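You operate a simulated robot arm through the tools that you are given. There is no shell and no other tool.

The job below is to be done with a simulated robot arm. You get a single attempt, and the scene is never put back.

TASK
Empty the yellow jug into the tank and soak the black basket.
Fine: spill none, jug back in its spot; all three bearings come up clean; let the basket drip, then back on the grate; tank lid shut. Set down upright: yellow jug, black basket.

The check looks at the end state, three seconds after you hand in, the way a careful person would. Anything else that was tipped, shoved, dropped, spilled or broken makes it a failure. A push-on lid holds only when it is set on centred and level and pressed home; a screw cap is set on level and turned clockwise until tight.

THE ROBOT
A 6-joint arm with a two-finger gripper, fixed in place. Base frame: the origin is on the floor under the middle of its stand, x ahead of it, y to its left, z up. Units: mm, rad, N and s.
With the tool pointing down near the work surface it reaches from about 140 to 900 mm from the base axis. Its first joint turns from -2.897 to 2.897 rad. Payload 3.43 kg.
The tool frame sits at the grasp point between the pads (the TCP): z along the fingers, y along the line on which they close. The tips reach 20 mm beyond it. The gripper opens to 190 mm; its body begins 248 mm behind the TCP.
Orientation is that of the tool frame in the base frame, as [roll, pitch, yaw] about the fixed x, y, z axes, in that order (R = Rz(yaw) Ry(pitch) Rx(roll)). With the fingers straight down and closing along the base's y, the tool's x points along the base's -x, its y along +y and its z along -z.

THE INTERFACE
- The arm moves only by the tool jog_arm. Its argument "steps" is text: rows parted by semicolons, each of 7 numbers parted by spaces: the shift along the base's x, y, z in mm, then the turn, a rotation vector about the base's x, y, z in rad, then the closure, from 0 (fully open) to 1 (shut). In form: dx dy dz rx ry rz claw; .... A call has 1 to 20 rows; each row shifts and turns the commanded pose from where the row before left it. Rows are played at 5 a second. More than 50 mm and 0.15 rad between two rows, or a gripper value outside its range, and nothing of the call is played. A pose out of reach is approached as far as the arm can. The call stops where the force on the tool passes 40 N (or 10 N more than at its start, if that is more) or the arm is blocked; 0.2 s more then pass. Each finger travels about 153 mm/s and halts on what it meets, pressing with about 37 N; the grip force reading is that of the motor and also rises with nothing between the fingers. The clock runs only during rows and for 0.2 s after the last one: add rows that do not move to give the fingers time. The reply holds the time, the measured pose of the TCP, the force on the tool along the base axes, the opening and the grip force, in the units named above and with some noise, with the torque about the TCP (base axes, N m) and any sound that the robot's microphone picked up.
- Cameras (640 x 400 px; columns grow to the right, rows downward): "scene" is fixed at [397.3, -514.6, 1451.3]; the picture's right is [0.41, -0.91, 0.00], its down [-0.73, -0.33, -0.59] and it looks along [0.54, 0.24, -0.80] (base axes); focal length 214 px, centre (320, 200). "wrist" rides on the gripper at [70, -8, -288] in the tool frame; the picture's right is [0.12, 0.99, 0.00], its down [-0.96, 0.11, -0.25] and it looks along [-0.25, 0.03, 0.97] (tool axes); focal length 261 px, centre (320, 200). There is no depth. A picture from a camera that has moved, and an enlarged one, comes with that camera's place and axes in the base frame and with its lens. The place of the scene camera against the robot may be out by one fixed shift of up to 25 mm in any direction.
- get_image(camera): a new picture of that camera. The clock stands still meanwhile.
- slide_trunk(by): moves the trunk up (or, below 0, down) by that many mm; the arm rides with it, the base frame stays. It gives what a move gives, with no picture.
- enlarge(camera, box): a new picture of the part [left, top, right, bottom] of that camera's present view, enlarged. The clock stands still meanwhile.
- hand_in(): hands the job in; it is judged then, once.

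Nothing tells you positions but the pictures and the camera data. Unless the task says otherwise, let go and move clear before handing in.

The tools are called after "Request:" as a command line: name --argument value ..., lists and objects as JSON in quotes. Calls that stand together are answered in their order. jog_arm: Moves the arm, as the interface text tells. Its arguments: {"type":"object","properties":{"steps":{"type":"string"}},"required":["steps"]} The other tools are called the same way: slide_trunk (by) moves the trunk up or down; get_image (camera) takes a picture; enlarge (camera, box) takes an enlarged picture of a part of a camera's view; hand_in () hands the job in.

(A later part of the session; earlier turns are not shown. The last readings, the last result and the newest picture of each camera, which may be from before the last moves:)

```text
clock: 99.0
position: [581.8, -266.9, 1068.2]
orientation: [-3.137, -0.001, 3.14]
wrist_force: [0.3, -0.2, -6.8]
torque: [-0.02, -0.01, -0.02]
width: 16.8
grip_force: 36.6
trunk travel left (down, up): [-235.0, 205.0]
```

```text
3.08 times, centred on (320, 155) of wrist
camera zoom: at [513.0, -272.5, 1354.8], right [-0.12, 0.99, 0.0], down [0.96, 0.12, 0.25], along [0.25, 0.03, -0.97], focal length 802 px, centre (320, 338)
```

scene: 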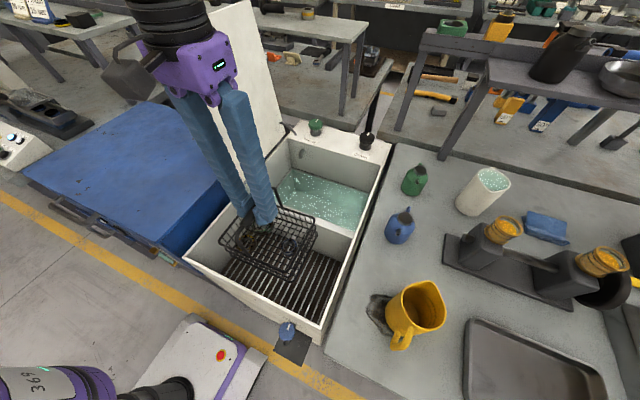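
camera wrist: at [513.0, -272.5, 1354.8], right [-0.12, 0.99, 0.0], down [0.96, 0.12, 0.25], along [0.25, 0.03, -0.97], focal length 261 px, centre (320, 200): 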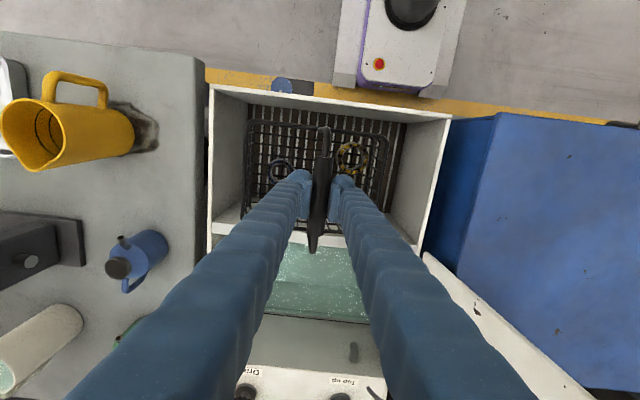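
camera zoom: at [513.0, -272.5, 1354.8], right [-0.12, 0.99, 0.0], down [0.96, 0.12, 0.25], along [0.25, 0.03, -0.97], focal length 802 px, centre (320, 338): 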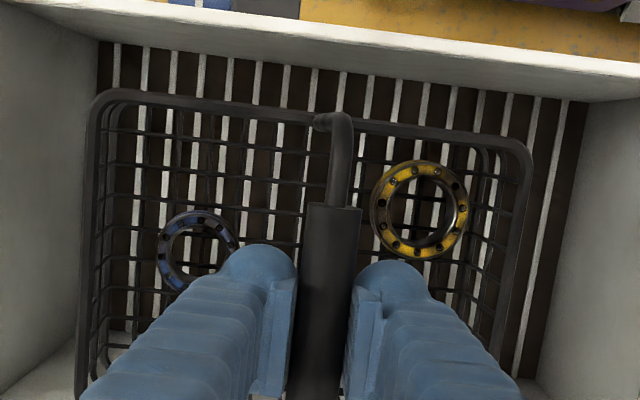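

All three bearings are in the basket. I'll carry it slowly over the divider to the rear chamber.

Request:
jog_arm --steps "8 1 0 0 0 0 1; 14 2 0 0 0 0 1; 20 2 0 0 0 0 1; 22 3 0 0 0 0 1; 22 3 0 0 0 0 1; 22 3 0 0 0 0 1; 22 3 0 0 0 0 1; 22 3 0 0 0 0 1; 22 3 0 0 0 0 1; 22 3 0 0 0 0 1; 20 2 0 0 0 0 1; 18 2 0 0 0 0 1; 12 1 0 0 0 0 1; 8 1 0 0 0 0 1; 0 0 0 0 0 0 1; 0 0 0 0 0 0 1"

Request:
get_image --camera "wrist"

Request:
enlarge --camera "scene" --box '[220, 100, 400, 240]'

```text
clock: 102.4
position: [836.6, -233.9, 1067.5]
orientation: [-3.138, 0.001, -3.14]
wrist_force: [0.4, -0.4, -7.5]
torque: [-0.06, 0.01, -0.01]
width: 16.4
grip_force: 37.2
trunk travel left (down, up): [-235.0, 205.0]
```

```text
taken
camera wrist: at [767.7, -240.9, 1355.1], right [-0.12, 0.99, 0.0], down [0.96, 0.12, 0.25], along [0.25, 0.03, -0.97], focal length 261 px, centre (320, 200)
```

wrist: 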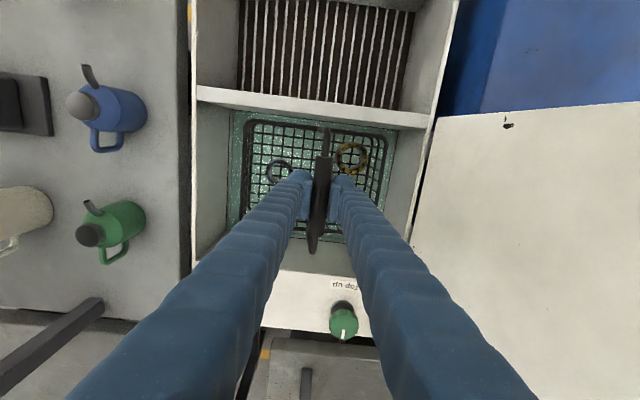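

```text
2.86 times, centred on (310, 170) of scene
camera zoom: at [397.3, -514.6, 1451.3], right [0.41, -0.91, 0.0], down [-0.73, -0.33, -0.59], along [0.54, 0.24, -0.8], focal length 613 px, centre (349, 286)
```

zoom: 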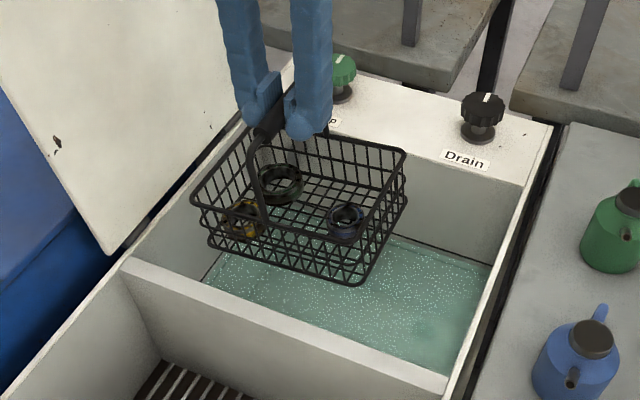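

It's within reach and centred over the liquid. I'll lower it gently to just above the surface.

Request:
jog_arm --steps "0 0 -10 0 0 0 1; 0 0 -18 0 0 0 1; 0 0 -20 0 0 0 1; 0 0 -20 0 0 0 1; 0 0 -20 0 0 0 1; 0 0 -20 0 0 0 1; 0 0 -20 0 0 0 1; 0 0 -20 0 0 0 1; 0 0 -15 0 0 0 1; 0 0 -10 0 0 0 1; 0 0 0 0 0 0 1; 0 0 0 0 0 0 1"

Request:
get_image --camera "wrist"

Request:
enlarge --camera "scene" --box '[220, 100, 400, 240]'

```text
clock: 105.0
position: [836.1, -234.3, 893.3]
orientation: [-3.137, -0.001, 3.141]
wrist_force: [0.0, -0.2, -7.6]
torque: [0.0, 0.0, -0.01]
width: 16.2
grip_force: 37.0
trunk travel left (down, up): [-235.0, 205.0]
```

```text
taken
camera wrist: at [766.9, -240.0, 1179.9], right [-0.12, 0.99, 0.0], down [0.96, 0.12, 0.25], along [0.25, 0.03, -0.97], focal length 261 px, centre (320, 200)
```

wrist: 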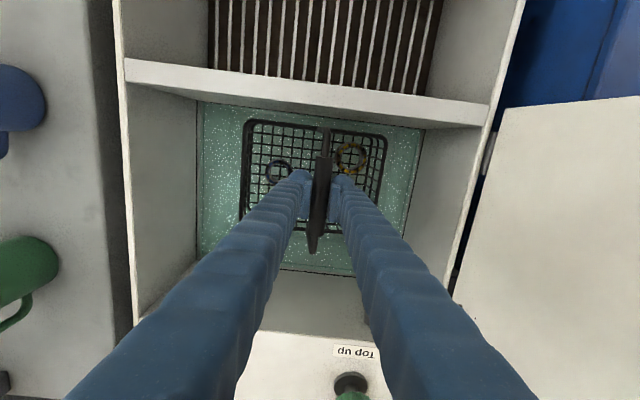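

```text
2.86 times, centred on (310, 170) of scene
camera zoom: at [397.3, -514.6, 1451.3], right [0.41, -0.91, 0.0], down [-0.73, -0.33, -0.59], along [0.54, 0.24, -0.8], focal length 613 px, centre (349, 286)
```

zoom: 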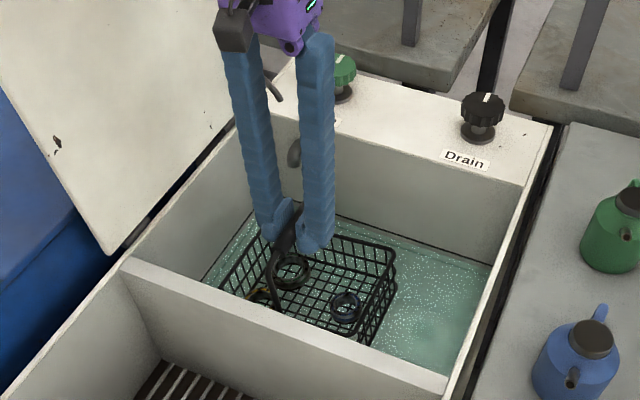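

Liquid level is about 675. I'll keep going down in small steps and watch the force for buoyancy or floor contact.

Request:
jog_arm --steps "0 0 -8 0 0 0 1; 0 0 -10 0 0 0 1; 0 0 -10 0 0 0 1; 0 0 -10 0 0 0 1; 0 0 -10 0 0 0 1; 0 0 -8 0 0 0 1; 0 0 -6 0 0 0 1; 0 0 0 0 0 0 1; 0 0 0 0 0 0 1"

Request:
enlarge --camera "wrist" --box '[180, 70, 440, 300]'

Request:
enlarge --camera "scene" --box '[240, 120, 380, 240]'

```text
clock: 107.0
position: [836.5, -234.7, 832.2]
orientation: [-3.138, 0.0, -3.141]
wrist_force: [-0.1, 0.0, -8.5]
torque: [-0.02, -0.02, 0.0]
width: 16.1
grip_force: 37.0
trunk travel left (down, up): [-235.0, 205.0]
```

```text
1.74 times, centred on (310, 185) of wrist
camera zoom: at [767.3, -241.4, 1118.7], right [-0.12, 0.99, 0.0], down [0.96, 0.12, 0.25], along [0.25, 0.03, -0.97], focal length 453 px, centre (337, 226)
```

zoom: 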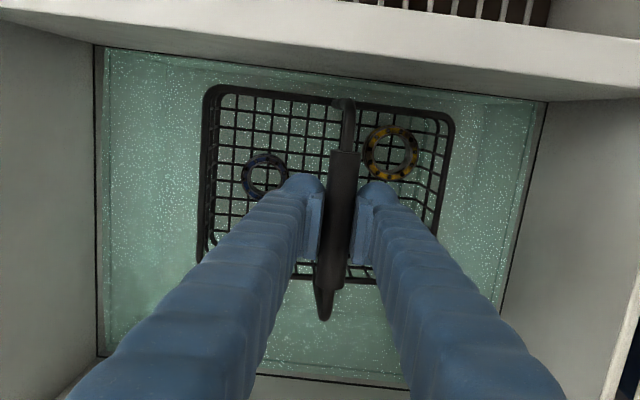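

```text
3.33 times, centred on (310, 180) of scene
camera zoom: at [397.3, -514.6, 1451.3], right [0.41, -0.91, 0.0], down [-0.73, -0.33, -0.59], along [0.54, 0.24, -0.8], focal length 715 px, centre (353, 267)
```

zoom: 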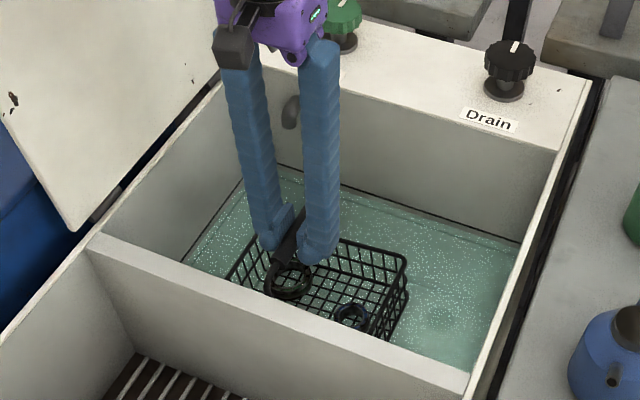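

Request:
jog_arm --steps "0 0 -6 0 0 0 1; 0 0 -8 0 0 0 1; 0 0 -8 0 0 0 1; 0 0 -8 0 0 0 1; 0 0 -6 0 0 0 1; 0 0 0 0 0 0 1; 0 0 0 0 0 0 1"

Request:
enlarge --camera "wrist" --box '[180, 70, 440, 300]'

Request:
enlarge --camera "scene" --box '[240, 120, 380, 240]'

```text
clock: 108.6
position: [836.8, -233.1, 798.0]
orientation: [-3.138, 0.0, 3.141]
wrist_force: [-0.2, -0.6, -6.9]
torque: [-0.01, 0.0, -0.01]
width: 16.3
grip_force: 36.9
trunk travel left (down, up): [-235.0, 205.0]
```

```text
1.74 times, centred on (310, 185) of wrist
camera zoom: at [767.2, -239.7, 1083.7], right [-0.12, 0.99, 0.0], down [0.96, 0.12, 0.25], along [0.25, 0.03, -0.97], focal length 453 px, centre (337, 226)
```

zoom: 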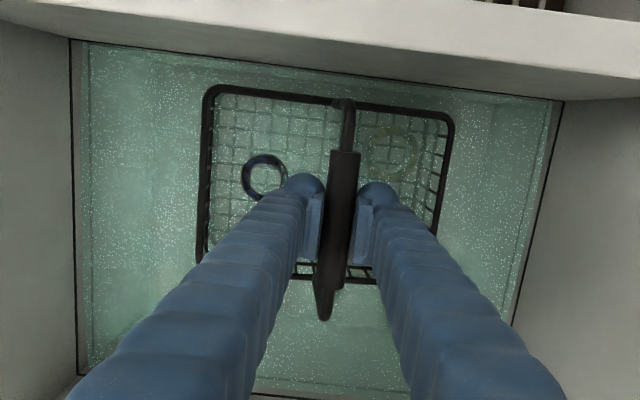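

```text
3.33 times, centred on (310, 180) of scene
camera zoom: at [397.3, -514.6, 1451.3], right [0.41, -0.91, 0.0], down [-0.73, -0.33, -0.59], along [0.54, 0.24, -0.8], focal length 715 px, centre (353, 267)
```

zoom: 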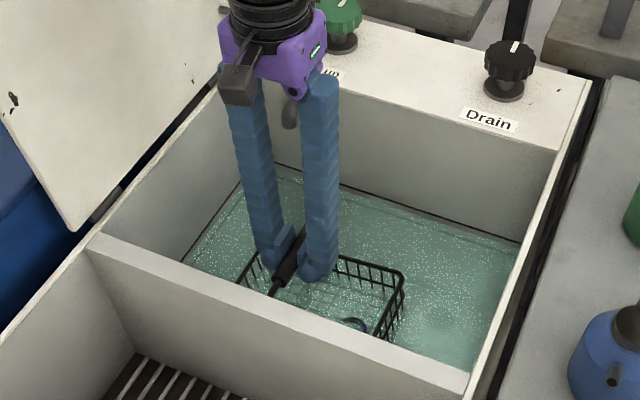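

The +y side is submerged, but the blue bearing on the higher side isn't yet. I'll lower further.

Request:
jog_arm --steps "0 0 -6 0 0 0 1; 0 0 -8 0 0 0 1; 0 0 -8 0 0 0 1; 0 0 -8 0 0 0 1; 0 0 0 0 0 0 1; 0 0 0 0 0 0 1"

Request:
enlarge --camera "wrist" --box '[180, 70, 440, 300]'

Request:
enlarge --camera "scene" --box '[240, 120, 380, 240]'

```text
clock: 110.0
position: [837.1, -234.7, 766.8]
orientation: [-3.137, -0.001, 3.14]
wrist_force: [-0.3, 0.3, -7.2]
torque: [-0.03, 0.0, -0.02]
width: 16.2
grip_force: 37.2
trunk travel left (down, up): [-235.0, 205.0]
```

```text
1.74 times, centred on (310, 185) of wrist
camera zoom: at [767.6, -240.5, 1053.9], right [-0.12, 0.99, 0.0], down [0.96, 0.12, 0.25], along [0.25, 0.03, -0.97], focal length 453 px, centre (337, 226)
```

zoom: 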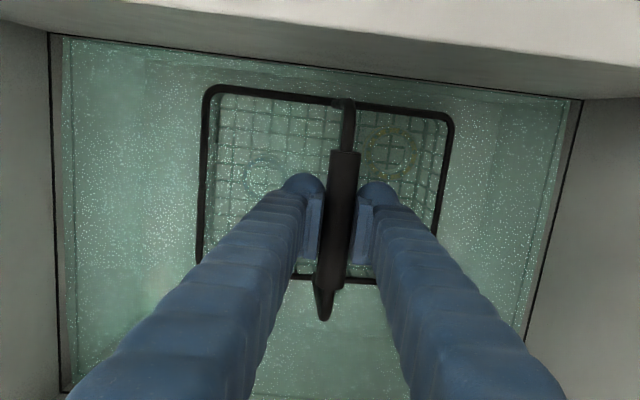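

```text
3.33 times, centred on (310, 180) of scene
camera zoom: at [397.3, -514.6, 1451.3], right [0.41, -0.91, 0.0], down [-0.73, -0.33, -0.59], along [0.54, 0.24, -0.8], focal length 715 px, centre (353, 267)
```

zoom: 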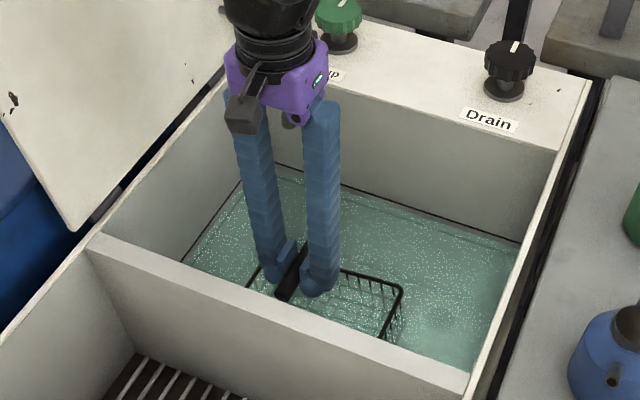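

All three bearings are under now. I'll go a bit deeper so the basket rim soaks too, watching for the floor.

Request:
jog_arm --steps "0 0 -4 0 0 0 1; 0 0 -5 0 0 0 1; 0 0 -5 0 0 0 1; 0 0 -5 0 0 0 1; 0 0 -4 0 0 0 1; 0 0 0 0 0 0 1; 0 0 0 0 0 0 1"

Request:
enlarge --camera "wrist" --box '[180, 70, 440, 300]'

Request:
enlarge --camera "scene" --box '[240, 120, 380, 240]'

```text
clock: 111.6
position: [838.0, -233.9, 744.4]
orientation: [-3.138, 0.0, -3.141]
wrist_force: [0.3, 0.4, -7.5]
torque: [-0.05, 0.0, 0.01]
width: 16.3
grip_force: 37.3
trunk travel left (down, up): [-235.0, 205.0]
```

```text
1.74 times, centred on (310, 185) of wrist
camera zoom: at [767.7, -241.1, 1031.1], right [-0.12, 0.99, 0.0], down [0.96, 0.12, 0.25], along [0.25, 0.03, -0.97], focal length 453 px, centre (337, 226)
```

zoom: 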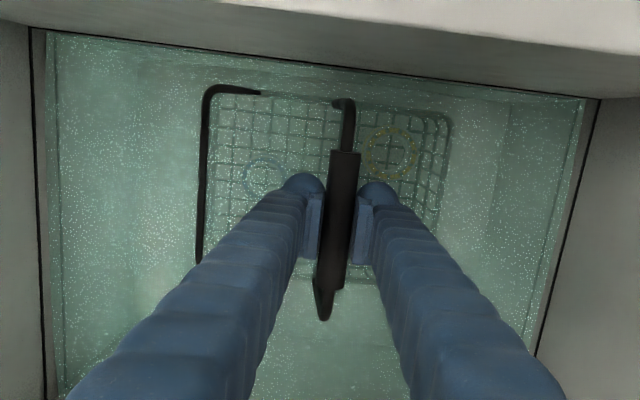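

```text
3.33 times, centred on (310, 180) of scene
camera zoom: at [397.3, -514.6, 1451.3], right [0.41, -0.91, 0.0], down [-0.73, -0.33, -0.59], along [0.54, 0.24, -0.8], focal length 715 px, centre (353, 267)
```

zoom: 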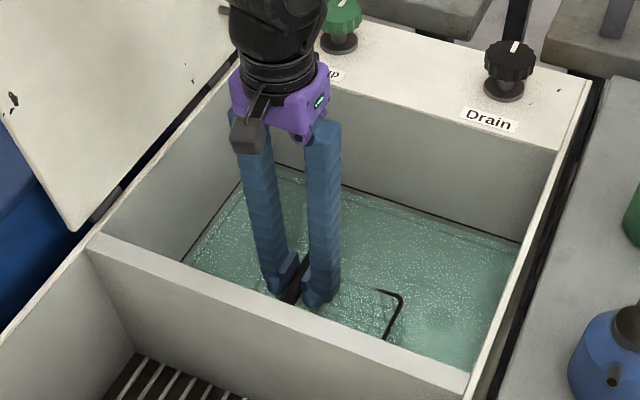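

Nearly everything is under. I'll lower 10 mm more and soak, with a very gentle swish that won't splash.

Request:
jog_arm --steps "0 0 -5 0 0 0 1; 0 0 -5 0 0 0 1; 0 0 -3 0 0 0 1; 0 0 0 0 0 0 1; 0 -3 0 0 0 0 1; 0 -4 0 0 0 0 1; 0 -3 0 0 0 0 1; 0 0 0 0 0 0 1; 0 3 0 0 0 0 1; 0 4 0 0 0 0 1; 0 3 0 0 0 0 1; 0 0 0 0 0 0 1; 0 -3 0 0 0 0 1; 0 -4 0 0 0 0 1; 0 -3 0 0 0 0 1; 0 0 0 0 0 0 1; 0 3 0 0 0 0 1; 0 4 0 0 0 0 1; 0 3 0 0 0 0 1; 0 0 0 0 0 0 1"

Request:
jog_arm --steps "0 0 0 0 0 0 1; 0 0 0 0 0 0 1; 0 0 0 0 0 0 1; 0 0 0 0 0 0 1; 0 0 0 0 0 0 1; 0 0 0 0 0 0 1; 0 0 0 0 0 0 1; 0 0 0 0 0 0 1; 0 0 0 0 0 0 1; 0 0 0 0 0 0 1; 0 0 0 0 0 0 1; 0 0 0 0 0 0 1; 0 0 0 0 0 0 1; 0 0 0 0 0 0 1; 0 0 0 0 0 0 1; 0 0 0 0 0 0 1; 0 0 0 0 0 0 1; 0 0 0 0 0 0 1; 0 0 0 0 0 0 1; 0 0 0 0 0 0 1"

Request:
enlarge --camera "wrist" --box '[180, 70, 440, 300]'

Request:
get_image --camera "scene"

```text
clock: 115.8
position: [836.1, -234.5, 730.4]
orientation: [-3.138, 0.0, 3.14]
wrist_force: [-0.8, 0.5, -7.9]
torque: [-0.03, 0.01, 0.01]
width: 16.0
grip_force: 37.3
trunk travel left (down, up): [-235.0, 205.0]
```

```text
clock: 120.0
position: [837.2, -234.7, 732.3]
orientation: [-3.138, 0.001, 3.14]
wrist_force: [0.0, -0.2, -7.3]
torque: [-0.02, 0.01, 0.0]
width: 16.1
grip_force: 37.0
trunk travel left (down, up): [-235.0, 205.0]
```

```text
1.74 times, centred on (310, 185) of wrist
camera zoom: at [767.1, -240.6, 1018.3], right [-0.12, 0.99, 0.0], down [0.96, 0.12, 0.25], along [0.25, 0.03, -0.97], focal length 453 px, centre (337, 226)
```

zoom: 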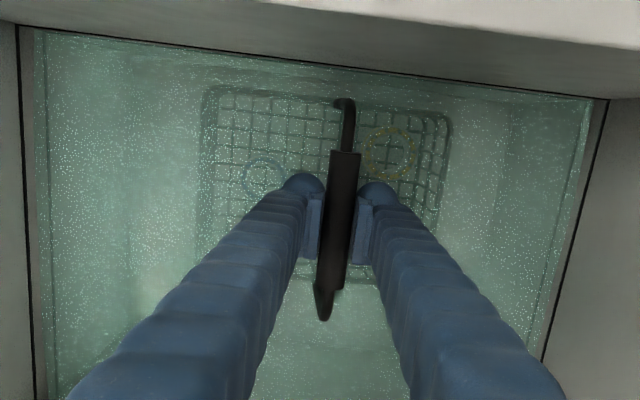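

```text
taken
```

scene: 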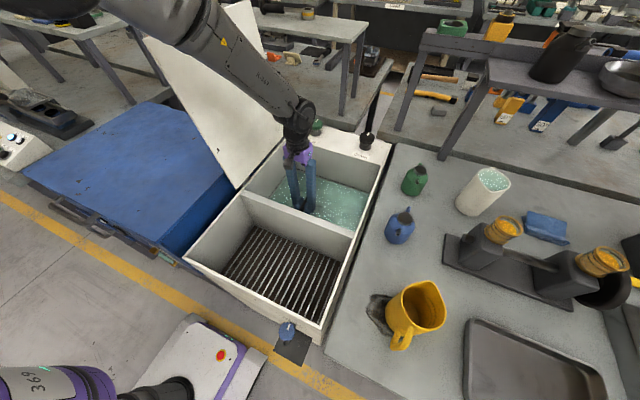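

It's fully submerged with no contact. I'll let it soak longer.

Request:
jog_arm --steps "0 0 0 0 0 0 1; 0 0 0 0 0 0 1; 0 0 0 0 0 0 1; 0 0 0 0 0 0 1; 0 0 0 0 0 0 1; 0 0 0 0 0 0 1; 0 0 0 0 0 0 1; 0 0 0 0 0 0 1; 0 0 0 0 0 0 1; 0 0 0 0 0 0 1; 0 0 0 0 0 0 1; 0 0 0 0 0 0 1; 0 0 0 0 0 0 1; 0 0 0 0 0 0 1; 0 0 0 0 0 0 1; 0 0 0 0 0 0 1; 0 0 0 0 0 0 1; 0 0 0 0 0 0 1; 0 0 0 0 0 0 1; 0 0 0 0 0 0 1"

Request:
jog_arm --steps "0 0 4 0 0 0 1; 0 0 4 0 0 0 1; 0 0 4 0 0 0 1; 0 0 0 0 0 0 1; 0 0 -4 0 0 0 1; 0 0 -4 0 0 0 1; 0 0 -4 0 0 0 1; 0 0 0 0 0 0 1; 0 0 4 0 0 0 1; 0 0 4 0 0 0 1; 0 0 4 0 0 0 1; 0 0 0 0 0 0 1; 0 0 -4 0 0 0 1; 0 0 -4 0 0 0 1; 0 0 -4 0 0 0 1; 0 0 0 0 0 0 1; 0 0 0 0 0 0 1; 0 0 0 0 0 0 1; 0 0 0 0 0 0 1; 0 0 0 0 0 0 1"

Request:
jog_arm --steps "0 0 0 0 0 0 1; 0 0 0 0 0 0 1; 0 0 0 0 0 0 1; 0 0 0 0 0 0 1; 0 0 0 0 0 0 1; 0 0 0 0 0 0 1; 0 0 0 0 0 0 1; 0 0 0 0 0 0 1; 0 0 0 0 0 0 1; 0 0 0 0 0 0 1; 0 0 0 0 0 0 1; 0 0 0 0 0 0 1; 0 0 0 0 0 0 1; 0 0 0 0 0 0 1; 0 0 0 0 0 0 1; 0 0 0 0 0 0 1; 0 0 0 0 0 0 1; 0 0 0 0 0 0 1; 0 0 0 0 0 0 1; 0 0 0 0 0 0 1"

Request:
enlarge --camera "wrist" --box '[240, 90, 400, 210]'

```text
clock: 124.2
position: [836.7, -233.3, 732.3]
orientation: [-3.139, 0.001, -3.141]
wrist_force: [0.2, -0.3, -6.8]
torque: [0.01, 0.0, 0.0]
width: 16.0
grip_force: 37.1
trunk travel left (down, up): [-235.0, 205.0]
```

```text
clock: 128.4
position: [834.9, -233.9, 729.7]
orientation: [-3.138, 0.001, -3.14]
wrist_force: [0.3, 0.2, -8.3]
torque: [-0.02, -0.03, -0.01]
width: 15.7
grip_force: 37.2
trunk travel left (down, up): [-235.0, 205.0]
```

```text
clock: 132.6
position: [836.6, -233.8, 730.7]
orientation: [-3.139, 0.0, 3.141]
wrist_force: [0.0, -1.1, -7.6]
torque: [0.0, -0.01, 0.01]
width: 15.7
grip_force: 36.5
trunk travel left (down, up): [-235.0, 205.0]
```

```text
3.33 times, centred on (320, 150) of wrist
camera zoom: at [766.7, -240.3, 1017.9], right [-0.12, 0.99, 0.0], down [0.96, 0.12, 0.25], along [0.25, 0.03, -0.97], focal length 869 px, centre (320, 367)
```

zoom: 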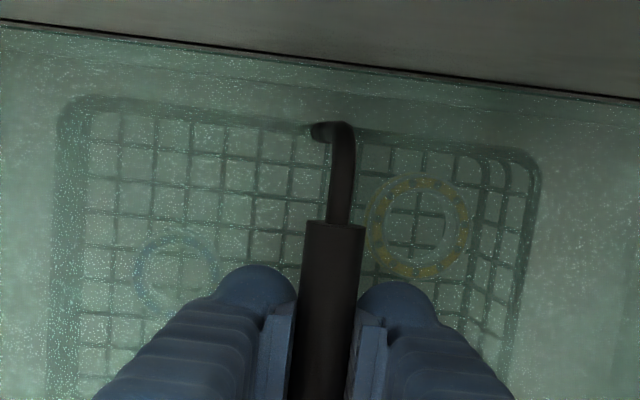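

It has soaked for about 25 s. I'll lift it slowly just above the surface and inspect the bearings.

Request:
jog_arm --steps "0 0 5 0 0 0 1; 0 0 8 0 0 0 1; 0 0 10 0 0 0 1; 0 0 10 0 0 0 1; 0 0 10 0 0 0 1; 0 0 10 0 0 0 1; 0 0 10 0 0 0 1; 0 0 10 0 0 0 1; 0 0 10 0 0 0 1; 0 0 10 0 0 0 1; 0 0 12 0 0 0 1; 0 0 12 0 0 0 1; 0 0 12 0 0 0 1; 0 0 12 0 0 0 1; 0 0 10 0 0 0 1; 0 0 6 0 0 0 1; 0 0 0 0 0 0 1; 0 0 0 0 0 0 1"

Request:
enlarge --camera "wrist" --box '[220, 90, 420, 230]'

Request:
enlarge --camera "scene" --box '[250, 140, 370, 230]'

```text
clock: 136.4
position: [836.6, -233.9, 888.1]
orientation: [-3.137, -0.001, 3.141]
wrist_force: [-0.5, 0.8, -7.2]
torque: [0.02, 0.0, 0.01]
width: 15.7
grip_force: 37.2
trunk travel left (down, up): [-235.0, 205.0]
```

```text
2.86 times, centred on (320, 160) of wrist
camera zoom: at [766.5, -240.8, 1175.4], right [-0.12, 0.99, 0.0], down [0.96, 0.12, 0.25], along [0.25, 0.03, -0.97], focal length 745 px, centre (320, 314)
```

zoom: 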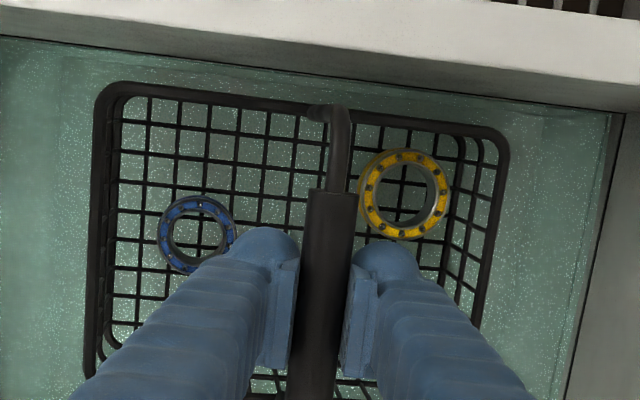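

```text
4.44 times, centred on (310, 185) of scene
camera zoom: at [397.3, -514.6, 1451.3], right [0.41, -0.91, 0.0], down [-0.73, -0.33, -0.59], along [0.54, 0.24, -0.8], focal length 953 px, centre (364, 267)
```

zoom: 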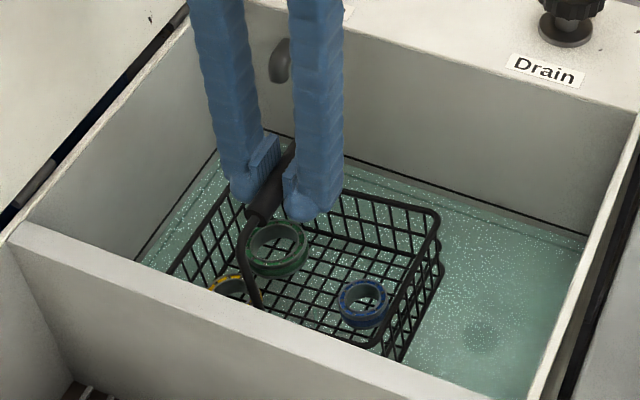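

The yellow and blue bearings look clean. I'll check the green one more closely.

Request:
enlarge --camera "scene" --box '[280, 172, 330, 212]'

Request:
enlarge --camera "wrist" --box '[255, 130, 385, 210]'

```text
10.00 times, centred on (305, 192) of scene
camera zoom: at [397.3, -514.6, 1451.3], right [0.41, -0.91, 0.0], down [-0.73, -0.33, -0.59], along [0.54, 0.24, -0.8], focal length 2145 px, centre (470, 280)
```

zoom: 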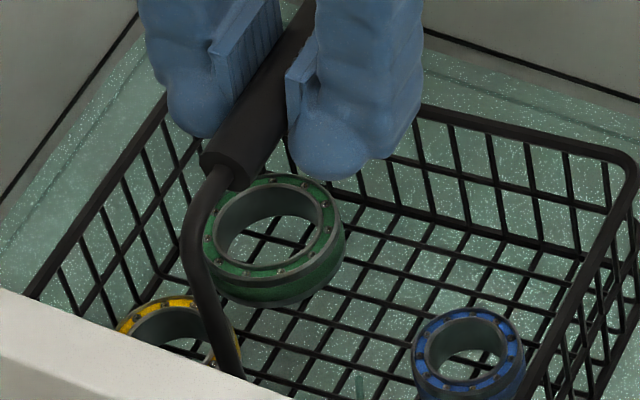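

```text
4.92 times, centred on (320, 170) of wrist
camera zoom: at [766.5, -240.8, 1175.4], right [-0.12, 0.99, 0.0], down [0.96, 0.12, 0.25], along [0.25, 0.03, -0.97], focal length 1283 px, centre (320, 348)
```

zoom: 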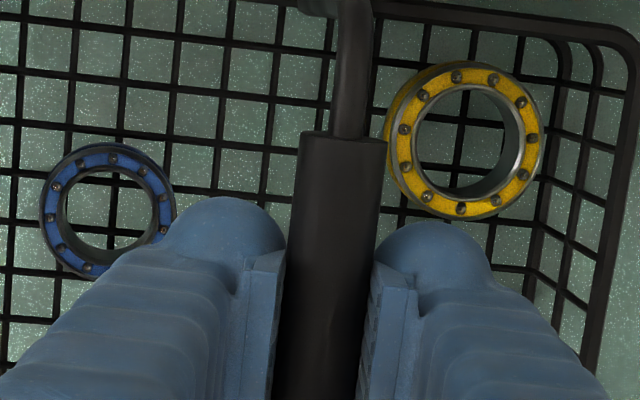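

They look much cleaner, but the green and blue ones may still carry a trace of grime. A second soak costs nothing, so I'll dip again.

Request:
jog_arm --steps "0 0 -8 0 0 0 1; 0 0 -12 0 0 0 1; 0 0 -12 0 0 0 1; 0 0 -12 0 0 0 1; 0 0 -10 0 0 0 1; 0 0 -10 0 0 0 1; 0 0 -10 0 0 0 1; 0 0 -10 0 0 0 1; 0 0 -10 0 0 0 1; 0 0 -10 0 0 0 1; 0 0 -10 0 0 0 1; 0 0 -10 0 0 0 1; 0 0 -10 0 0 0 1; 0 0 -10 0 0 0 1; 0 0 -8 0 0 0 1; 0 0 -5 0 0 0 1; 0 0 0 0 0 0 1; 0 0 0 0 0 0 1; 0 0 0 0 0 0 1; 0 0 0 0 0 0 1"

Request:
jog_arm --steps "0 0 0 0 0 0 1; 0 0 0 0 0 0 1; 0 0 0 0 0 0 1; 0 0 0 0 0 0 1; 0 0 0 0 0 0 1; 0 0 0 0 0 0 1; 0 0 0 0 0 0 1; 0 0 0 0 0 0 1; 0 0 0 0 0 0 1; 0 0 0 0 0 0 1; 0 0 0 0 0 0 1; 0 0 0 0 0 0 1; 0 0 0 0 0 0 1; 0 0 0 0 0 0 1; 0 0 0 0 0 0 1; 0 0 0 0 0 0 1; 0 0 0 0 0 0 1; 0 0 0 0 0 0 1; 0 0 0 0 0 0 1; 0 0 0 0 0 0 1"

Request:
jog_arm --steps "0 0 4 0 0 0 1; 0 0 4 0 0 0 1; 0 0 4 0 0 0 1; 0 0 0 0 0 0 1; 0 0 -4 0 0 0 1; 0 0 -4 0 0 0 1; 0 0 -4 0 0 0 1; 0 0 0 0 0 0 1; 0 0 4 0 0 0 1; 0 0 4 0 0 0 1; 0 0 4 0 0 0 1; 0 0 0 0 0 0 1; 0 0 -4 0 0 0 1; 0 0 -4 0 0 0 1; 0 0 -4 0 0 0 1; 0 0 0 0 0 0 1; 0 0 0 0 0 0 1; 0 0 0 0 0 0 1; 0 0 0 0 0 0 1; 0 0 0 0 0 0 1"

Request:
jog_arm --steps "0 0 0 0 0 0 1; 0 0 0 0 0 0 1; 0 0 0 0 0 0 1; 0 0 0 0 0 0 1; 0 0 0 0 0 0 1; 0 0 0 0 0 0 1; 0 0 0 0 0 0 1; 0 0 0 0 0 0 1; 0 0 0 0 0 0 1; 0 0 0 0 0 0 1; 0 0 0 0 0 0 1; 0 0 0 0 0 0 1; 0 0 0 0 0 0 1; 0 0 0 0 0 0 1; 0 0 0 0 0 0 1; 0 0 0 0 0 0 1; 0 0 0 0 0 0 1; 0 0 0 0 0 0 1; 0 0 0 0 0 0 1; 0 0 0 0 0 0 1"

Request:
jog_arm --steps "0 0 0 0 0 0 1; 0 0 0 0 0 0 1; 0 0 0 0 0 0 1; 0 0 0 0 0 0 1; 0 0 0 0 0 0 1; 0 0 0 0 0 0 1; 0 0 0 0 0 0 1; 0 0 0 0 0 0 1; 0 0 0 0 0 0 1; 0 0 0 0 0 0 1; 0 0 0 0 0 0 1; 0 0 0 0 0 0 1; 0 0 0 0 0 0 1; 0 0 0 0 0 0 1; 0 0 0 0 0 0 1; 0 0 0 0 0 0 1; 0 0 0 0 0 0 1; 0 0 0 0 0 0 1; 0 0 0 0 0 0 1; 0 0 0 0 0 0 1"

```text
clock: 140.6
position: [834.8, -233.5, 731.0]
orientation: [-3.139, 0.0, -3.141]
wrist_force: [0.2, 0.1, -7.4]
torque: [0.0, -0.03, 0.03]
width: 15.7
grip_force: 37.2
trunk travel left (down, up): [-235.0, 205.0]
```

```text
clock: 144.8
position: [835.6, -233.5, 729.3]
orientation: [-3.138, 0.0, -3.141]
wrist_force: [-0.2, 0.0, -6.9]
torque: [0.03, 0.03, 0.02]
width: 15.5
grip_force: 37.7
trunk travel left (down, up): [-235.0, 205.0]
```

```text
clock: 149.0
position: [837.5, -233.5, 729.9]
orientation: [-3.139, 0.001, 3.141]
wrist_force: [0.1, 0.5, -7.0]
torque: [0.02, -0.03, -0.01]
width: 15.4
grip_force: 36.8
trunk travel left (down, up): [-235.0, 205.0]
```

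```text
clock: 153.2
position: [837.2, -234.5, 730.8]
orientation: [-3.139, 0.0, 3.14]
wrist_force: [-0.4, -0.7, -7.1]
torque: [0.03, 0.02, -0.02]
width: 15.8
grip_force: 36.9
trunk travel left (down, up): [-235.0, 205.0]
```

```text
clock: 157.4
position: [835.2, -234.2, 730.6]
orientation: [-3.138, 0.001, -3.141]
wrist_force: [-0.7, -1.5, -7.6]
torque: [-0.01, -0.01, 0.02]
width: 15.6
grip_force: 37.0
trunk travel left (down, up): [-235.0, 205.0]
```

The second soak is done. I'll lift slowly and check again.

Request:
jog_arm --steps "0 0 5 0 0 0 1; 0 0 8 0 0 0 1; 0 0 10 0 0 0 1; 0 0 10 0 0 0 1; 0 0 10 0 0 0 1; 0 0 10 0 0 0 1; 0 0 10 0 0 0 1; 0 0 10 0 0 0 1; 0 0 10 0 0 0 1; 0 0 10 0 0 0 1; 0 0 12 0 0 0 1; 0 0 12 0 0 0 1; 0 0 12 0 0 0 1; 0 0 12 0 0 0 1; 0 0 10 0 0 0 1; 0 0 6 0 0 0 1; 0 0 0 0 0 0 1; 0 0 0 0 0 0 1"

Request:
enlarge --camera "wrist" --box '[255, 130, 385, 210]'

Request:
enlarge --camera "scene" --box '[280, 172, 330, 212]'

Request:
enlarge --camera "scene" --box '[250, 130, 390, 230]'

```text
clock: 161.2
position: [837.2, -235.3, 887.9]
orientation: [-3.14, 0.0, 3.141]
wrist_force: [-0.3, 0.4, -7.5]
torque: [-0.02, 0.0, 0.02]
width: 15.5
grip_force: 37.5
trunk travel left (down, up): [-235.0, 205.0]
```

```text
4.92 times, centred on (320, 170) of wrist
camera zoom: at [767.6, -241.8, 1174.5], right [-0.12, 0.99, 0.0], down [0.96, 0.12, 0.25], along [0.25, 0.03, -0.97], focal length 1283 px, centre (320, 348)
```

zoom: 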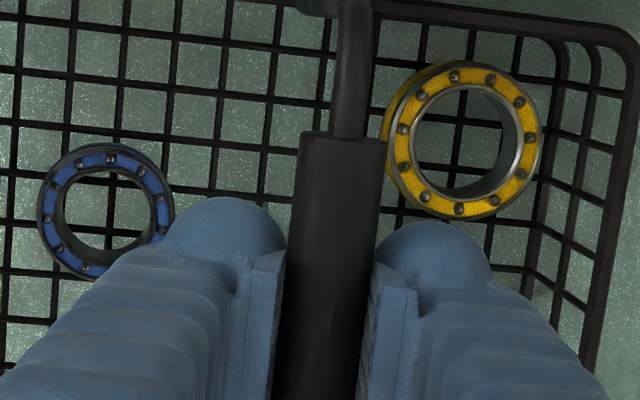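

```text
10.00 times, centred on (305, 192) of scene
camera zoom: at [397.3, -514.6, 1451.3], right [0.41, -0.91, 0.0], down [-0.73, -0.33, -0.59], along [0.54, 0.24, -0.8], focal length 2145 px, centre (470, 280)
```

zoom: 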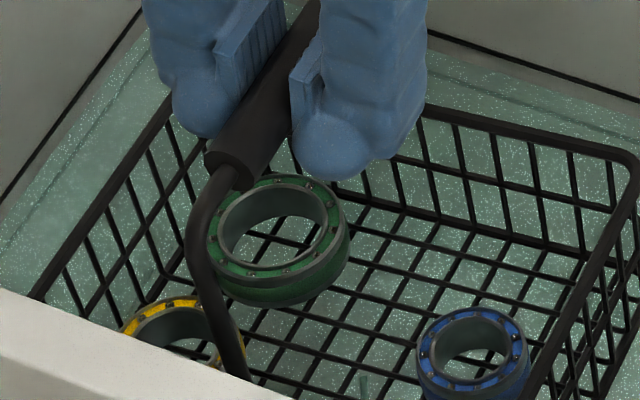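

```text
4.00 times, centred on (320, 180) of scene
camera zoom: at [397.3, -514.6, 1451.3], right [0.41, -0.91, 0.0], down [-0.73, -0.33, -0.59], along [0.54, 0.24, -0.8], focal length 858 px, centre (320, 280)
```

zoom: 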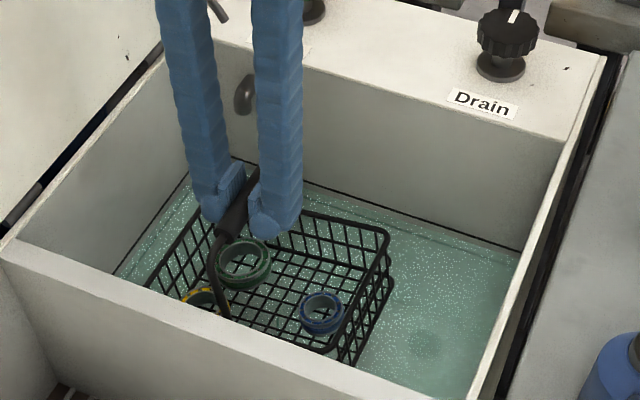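

It's cleaner than after the first soak, with the brown traces gone. I'll do one more soak to confirm there's no further change.

Request:
jog_arm --steps "0 0 -8 0 0 0 1; 0 0 -12 0 0 0 1; 0 0 -12 0 0 0 1; 0 0 -12 0 0 0 1; 0 0 -10 0 0 0 1; 0 0 -10 0 0 0 1; 0 0 -10 0 0 0 1; 0 0 -10 0 0 0 1; 0 0 -10 0 0 0 1; 0 0 -10 0 0 0 1; 0 0 -10 0 0 0 1; 0 0 -10 0 0 0 1; 0 0 -10 0 0 0 1; 0 0 -10 0 0 0 1; 0 0 -8 0 0 0 1; 0 0 -5 0 0 0 1; 0 0 0 0 0 0 1; 0 0 0 0 0 0 1; 0 0 0 0 0 0 1; 0 0 0 0 0 0 1"

Request:
jog_arm --steps "0 0 4 0 0 0 1; 0 0 4 0 0 0 1; 0 0 4 0 0 0 1; 0 0 0 0 0 0 1; 0 0 -4 0 0 0 1; 0 0 -4 0 0 0 1; 0 0 -4 0 0 0 1; 0 0 0 0 0 0 1; 0 0 4 0 0 0 1; 0 0 4 0 0 0 1; 0 0 4 0 0 0 1; 0 0 0 0 0 0 1; 0 0 -4 0 0 0 1; 0 0 -4 0 0 0 1; 0 0 -4 0 0 0 1; 0 0 0 0 0 0 1; 0 0 0 0 0 0 1; 0 0 0 0 0 0 1; 0 0 0 0 0 0 1; 0 0 0 0 0 0 1"

Request:
jog_arm --steps "0 0 0 0 0 0 1; 0 0 0 0 0 0 1; 0 0 0 0 0 0 1; 0 0 0 0 0 0 1; 0 0 0 0 0 0 1; 0 0 0 0 0 0 1; 0 0 0 0 0 0 1; 0 0 0 0 0 0 1; 0 0 0 0 0 0 1; 0 0 0 0 0 0 1; 0 0 0 0 0 0 1; 0 0 0 0 0 0 1; 0 0 0 0 0 0 1; 0 0 0 0 0 0 1; 0 0 0 0 0 0 1; 0 0 0 0 0 0 1; 0 0 0 0 0 0 1; 0 0 0 0 0 0 1; 0 0 0 0 0 0 1; 0 0 0 0 0 0 1"

Request:
jog_arm --steps "0 0 0 0 0 0 1; 0 0 0 0 0 0 1; 0 0 0 0 0 0 1; 0 0 0 0 0 0 1; 0 0 0 0 0 0 1; 0 0 0 0 0 0 1; 0 0 0 0 0 0 1; 0 0 0 0 0 0 1; 0 0 0 0 0 0 1; 0 0 0 0 0 0 1; 0 0 0 0 0 0 1; 0 0 0 0 0 0 1; 0 0 0 0 0 0 1; 0 0 0 0 0 0 1; 0 0 0 0 0 0 1; 0 0 0 0 0 0 1; 0 0 0 0 0 0 1; 0 0 0 0 0 0 1; 0 0 0 0 0 0 1; 0 0 0 0 0 0 1"

Request:
jog_arm --steps "0 0 5 0 0 0 1; 0 0 8 0 0 0 1; 0 0 10 0 0 0 1; 0 0 10 0 0 0 1; 0 0 10 0 0 0 1; 0 0 10 0 0 0 1; 0 0 10 0 0 0 1; 0 0 10 0 0 0 1; 0 0 10 0 0 0 1; 0 0 10 0 0 0 1; 0 0 12 0 0 0 1; 0 0 12 0 0 0 1; 0 0 12 0 0 0 1; 0 0 12 0 0 0 1; 0 0 10 0 0 0 1; 0 0 6 0 0 0 1; 0 0 0 0 0 0 1; 0 0 0 0 0 0 1"

Request:
enlarge --camera "wrist" --box '[255, 130, 385, 210]'

Request:
enlarge --camera "scene" --box '[280, 172, 330, 212]'

```text
clock: 165.4
position: [835.2, -234.2, 730.0]
orientation: [-3.139, 0.0, 3.141]
wrist_force: [-0.3, 0.1, -7.4]
torque: [0.03, -0.04, 0.0]
width: 15.7
grip_force: 36.6
trunk travel left (down, up): [-235.0, 205.0]
```

```text
clock: 169.6
position: [835.3, -235.1, 731.5]
orientation: [-3.138, -0.001, 3.141]
wrist_force: [0.0, 0.7, -7.3]
torque: [-0.02, -0.01, -0.01]
width: 15.5
grip_force: 36.5
trunk travel left (down, up): [-235.0, 205.0]
```

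```text
clock: 173.8
position: [835.5, -233.3, 730.5]
orientation: [-3.138, -0.001, 3.141]
wrist_force: [-0.3, 0.6, -6.7]
torque: [0.0, 0.02, -0.02]
width: 15.4
grip_force: 36.4
trunk travel left (down, up): [-235.0, 205.0]
```

```text
clock: 178.0
position: [836.6, -234.9, 731.3]
orientation: [-3.138, 0.0, -3.141]
wrist_force: [-0.2, 0.1, -7.2]
torque: [-0.01, -0.02, 0.0]
width: 15.6
grip_force: 36.7
trunk travel left (down, up): [-235.0, 205.0]
```

```text
clock: 181.8
position: [834.3, -233.3, 887.0]
orientation: [-3.137, -0.001, 3.141]
wrist_force: [-0.2, 0.2, -7.4]
torque: [-0.01, 0.0, 0.03]
width: 15.4
grip_force: 37.1
trunk travel left (down, up): [-235.0, 205.0]
```

```text
4.92 times, centred on (320, 170) of wrist
camera zoom: at [765.9, -240.0, 1174.1], right [-0.12, 0.99, 0.0], down [0.96, 0.12, 0.25], along [0.25, 0.03, -0.97], focal length 1283 px, centre (320, 348)
```

zoom: 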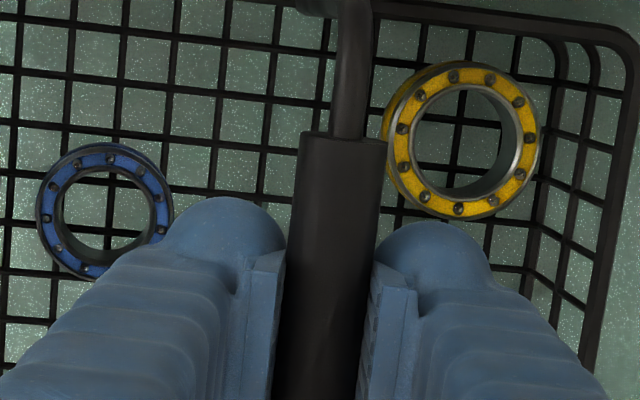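

```text
10.00 times, centred on (305, 192) of scene
camera zoom: at [397.3, -514.6, 1451.3], right [0.41, -0.91, 0.0], down [-0.73, -0.33, -0.59], along [0.54, 0.24, -0.8], focal length 2145 px, centre (470, 280)
```

zoom: 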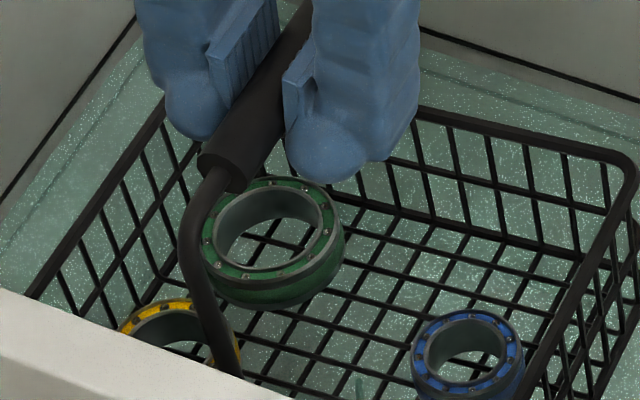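

There's no further change, so the bearings are clean. I'll hold the basket over the tank to drip.

Request:
jog_arm --steps "0 0 5 0 0 0 1; 0 0 8 0 0 0 1; 0 0 8 0 0 0 1; 0 0 5 0 0 0 1; 0 0 0 0 0 0 1; 0 0 0 0 0 0 1; 0 0 0 0 0 0 1; 0 0 0 0 0 0 1; 0 0 0 0 0 0 1; 0 0 0 0 0 0 1; 0 0 0 0 0 0 1; 0 0 0 0 0 0 1; 0 0 0 0 0 0 1; 0 0 0 0 0 0 1; 0 0 0 0 0 0 1; 0 0 0 0 0 0 1; 0 0 0 0 0 0 1; 0 0 0 0 0 0 1; 0 0 0 0 0 0 1; 0 0 0 0 0 0 1"

Request:
enlarge --camera "scene" --box '[270, 150, 350, 220]'

Request:
jog_arm --steps "0 0 0 0 0 0 1; 0 0 0 0 0 0 1; 0 0 0 0 0 0 1; 0 0 0 0 0 0 1; 0 0 0 0 0 0 1; 0 0 0 0 0 0 1; 0 0 0 0 0 0 1; 0 0 0 0 0 0 1; 0 0 0 0 0 0 1; 0 0 0 0 0 0 1; 0 0 0 0 0 0 1; 0 0 0 0 0 0 1; 0 0 0 0 0 0 1; 0 0 0 0 0 0 1; 0 0 0 0 0 0 1; 0 0 0 0 0 0 1; 0 0 0 0 0 0 1; 0 0 0 0 0 0 1; 0 0 0 0 0 0 1; 0 0 0 0 0 0 1"

Request:
enlarge --camera "scene" --box '[270, 150, 350, 220]'

```text
clock: 186.0
position: [836.2, -234.8, 914.7]
orientation: [-3.138, -0.001, -3.141]
wrist_force: [-0.7, -0.4, -8.0]
torque: [-0.02, 0.01, 0.04]
width: 15.3
grip_force: 36.2
trunk travel left (down, up): [-235.0, 205.0]
```

```text
5.71 times, centred on (310, 185) of scene
camera zoom: at [397.3, -514.6, 1451.3], right [0.41, -0.91, 0.0], down [-0.73, -0.33, -0.59], along [0.54, 0.24, -0.8], focal length 1226 px, centre (377, 286)
```

zoom: 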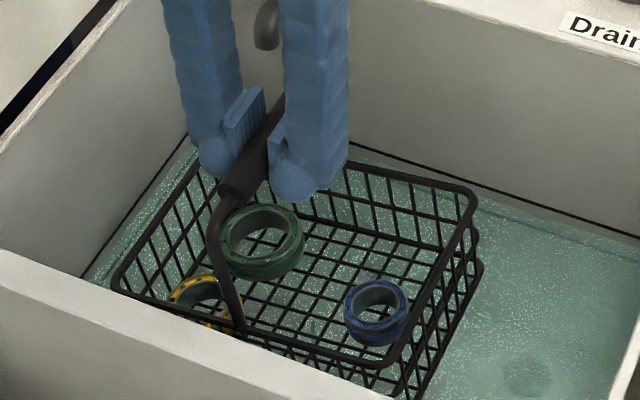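

```text
clock: 190.2
position: [834.9, -233.7, 913.9]
orientation: [-3.138, 0.0, -3.14]
wrist_force: [0.1, 0.0, -8.2]
torque: [0.01, 0.0, -0.02]
width: 15.4
grip_force: 37.5
trunk travel left (down, up): [-235.0, 205.0]
```

```text
5.71 times, centred on (310, 185) of scene
camera zoom: at [397.3, -514.6, 1451.3], right [0.41, -0.91, 0.0], down [-0.73, -0.33, -0.59], along [0.54, 0.24, -0.8], focal length 1226 px, centre (377, 286)
```

zoom: 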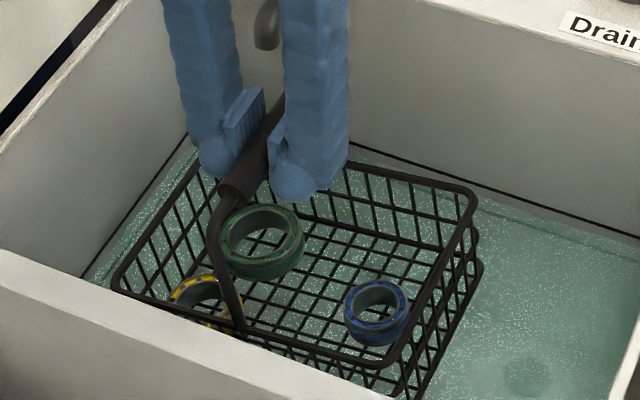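

No drips are visible now. I'll give it a few more seconds to be safe, then raise it.

Request:
jog_arm --steps "0 0 0 0 0 0 1; 0 0 0 0 0 0 1; 0 0 0 0 0 0 1; 0 0 0 0 0 0 1; 0 0 0 0 0 0 1; 0 0 0 0 0 0 1; 0 0 0 0 0 0 1; 0 0 0 0 0 0 1; 0 0 0 0 0 0 1; 0 0 0 0 0 0 1; 0 0 0 0 0 0 1; 0 0 0 0 0 0 1; 0 0 0 0 0 0 1; 0 0 0 0 0 0 1; 0 0 0 0 0 0 1; 0 0 0 0 0 0 1; 0 0 0 0 0 0 1; 0 0 0 0 0 0 1; 0 0 0 0 0 0 1; 0 0 0 0 0 0 1"

Request:
jog_arm --steps "0 0 0 0 0 0 1; 0 0 0 0 0 0 1; 0 0 0 0 0 0 1; 0 0 0 0 0 0 1; 0 0 0 0 0 0 1; 0 0 0 0 0 0 1; 0 0 0 0 0 0 1; 0 0 0 0 0 0 1; 0 0 0 0 0 0 1; 0 0 0 0 0 0 1; 0 0 8 0 0 0 1; 0 0 15 0 0 0 1; 0 0 20 0 0 0 1; 0 0 20 0 0 0 1; 0 0 20 0 0 0 1; 0 0 20 0 0 0 1; 0 0 20 0 0 0 1; 0 0 15 0 0 0 1; 0 0 12 0 0 0 1; 0 0 0 0 0 0 1"

Request:
enlarge --camera "scene" --box '[220, 90, 380, 230]'

Request:
enlarge --camera "wrist" --box '[240, 80, 400, 220]'

```text
clock: 194.4
position: [834.7, -233.4, 914.2]
orientation: [-3.138, 0.001, 3.141]
wrist_force: [-0.6, -0.5, -7.2]
torque: [0.01, 0.01, -0.02]
width: 15.2
grip_force: 37.4
trunk travel left (down, up): [-235.0, 205.0]
```

```text
clock: 198.6
position: [836.0, -231.8, 1064.0]
orientation: [-3.138, 0.0, 3.142]
wrist_force: [0.1, -0.6, -7.4]
torque: [-0.02, 0.04, 0.0]
width: 15.7
grip_force: 36.4
trunk travel left (down, up): [-235.0, 205.0]
```

```text
2.86 times, centred on (300, 160) of scene
camera zoom: at [397.3, -514.6, 1451.3], right [0.41, -0.91, 0.0], down [-0.73, -0.33, -0.59], along [0.54, 0.24, -0.8], focal length 613 px, centre (377, 314)
```

zoom: 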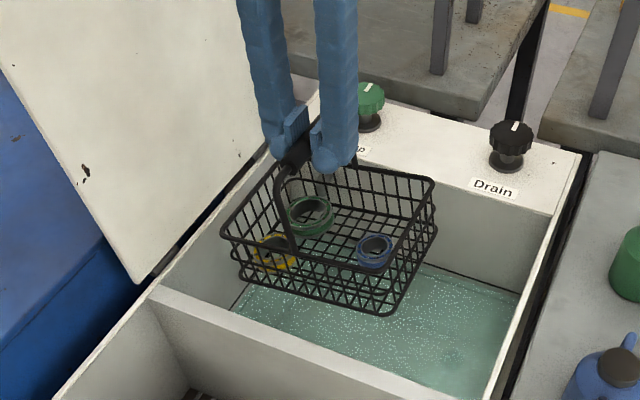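

```text
2.86 times, centred on (320, 150) of wrist
camera zoom: at [766.4, -239.0, 1350.0], right [-0.12, 0.99, 0.0], down [0.96, 0.12, 0.25], along [0.25, 0.03, -0.97], focal length 745 px, centre (320, 343)
```

zoom: 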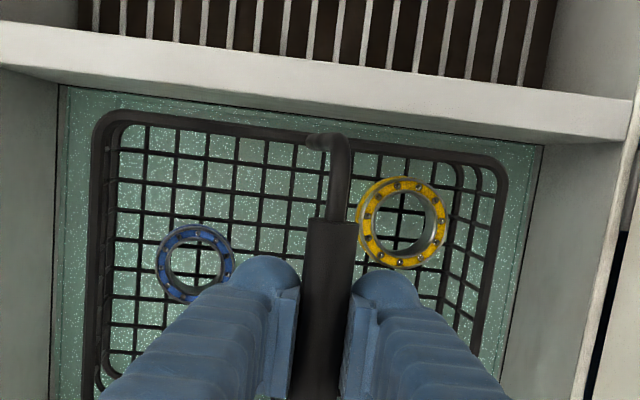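

The basket has finished dripping. I'll carry it back over the front chamber.

Request:
jog_arm --steps "-8 -1 0 0 0 0 1; -12 -1 0 0 0 0 1; -18 -2 0 0 0 0 1; -20 -2 0 0 0 0 1; -22 -3 0 0 0 0 1; -22 -3 0 0 0 0 1; -22 -3 0 0 0 0 1; -22 -3 0 0 0 0 1; -22 -3 0 0 0 0 1; -22 -3 0 0 0 0 1; -22 -3 0 0 0 0 1; -20 -2 0 0 0 0 1; -14 -2 0 0 0 0 1; -8 -1 0 0 0 0 1; 0 0 0 0 0 0 1; 0 0 0 0 0 0 1"

Request:
slide_trunk --by -210

Request:
jog_arm --steps "0 0 0 0 0 0 1"

Request:
enlarge --camera "scene" --box '[200, 180, 360, 340]'

Request:
enlarge --camera "wrist" --box '[220, 80, 420, 240]'

```text
clock: 202.0
position: [581.3, -265.3, 1065.3]
orientation: [-3.137, 0.0, 3.141]
wrist_force: [0.1, 0.0, -7.5]
torque: [-0.01, 0.0, 0.0]
width: 15.7
grip_force: 37.1
trunk travel left (down, up): [-235.0, 205.0]
```

```text
clock: 204.2
position: [581.5, -266.5, 855.2]
orientation: [-3.139, -0.002, 3.141]
wrist_force: [0.5, -0.6, -7.8]
torque: [0.01, -0.02, 0.01]
width: 15.6
grip_force: 36.7
trunk travel left (down, up): [-25.0, 415.0]
```

```text
clock: 204.7
position: [580.9, -265.9, 854.9]
orientation: [-3.137, -0.001, 3.141]
wrist_force: [-0.6, 0.2, -8.4]
torque: [0.03, -0.04, -0.03]
width: 15.5
grip_force: 37.9
trunk travel left (down, up): [-25.0, 415.0]
```

```text
2.50 times, centred on (280, 260) of scene
camera zoom: at [397.3, -514.6, 1451.3], right [0.41, -0.91, 0.0], down [-0.73, -0.33, -0.59], along [0.54, 0.24, -0.8], focal length 536 px, centre (420, 50)
```

zoom: 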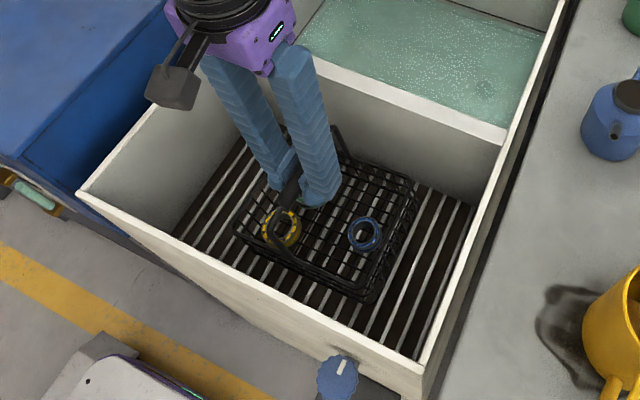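

```text
2.50 times, centred on (320, 160) of wrist
camera zoom: at [512.0, -272.3, 1141.4], right [-0.12, 0.99, 0.0], down [0.96, 0.12, 0.25], along [0.25, 0.03, -0.97], focal length 652 px, centre (320, 300)
```

zoom: 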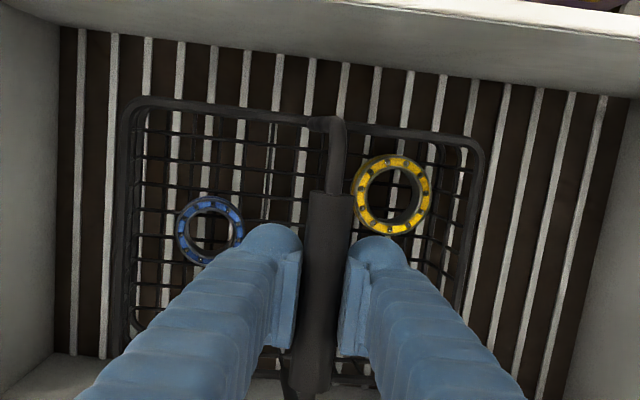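

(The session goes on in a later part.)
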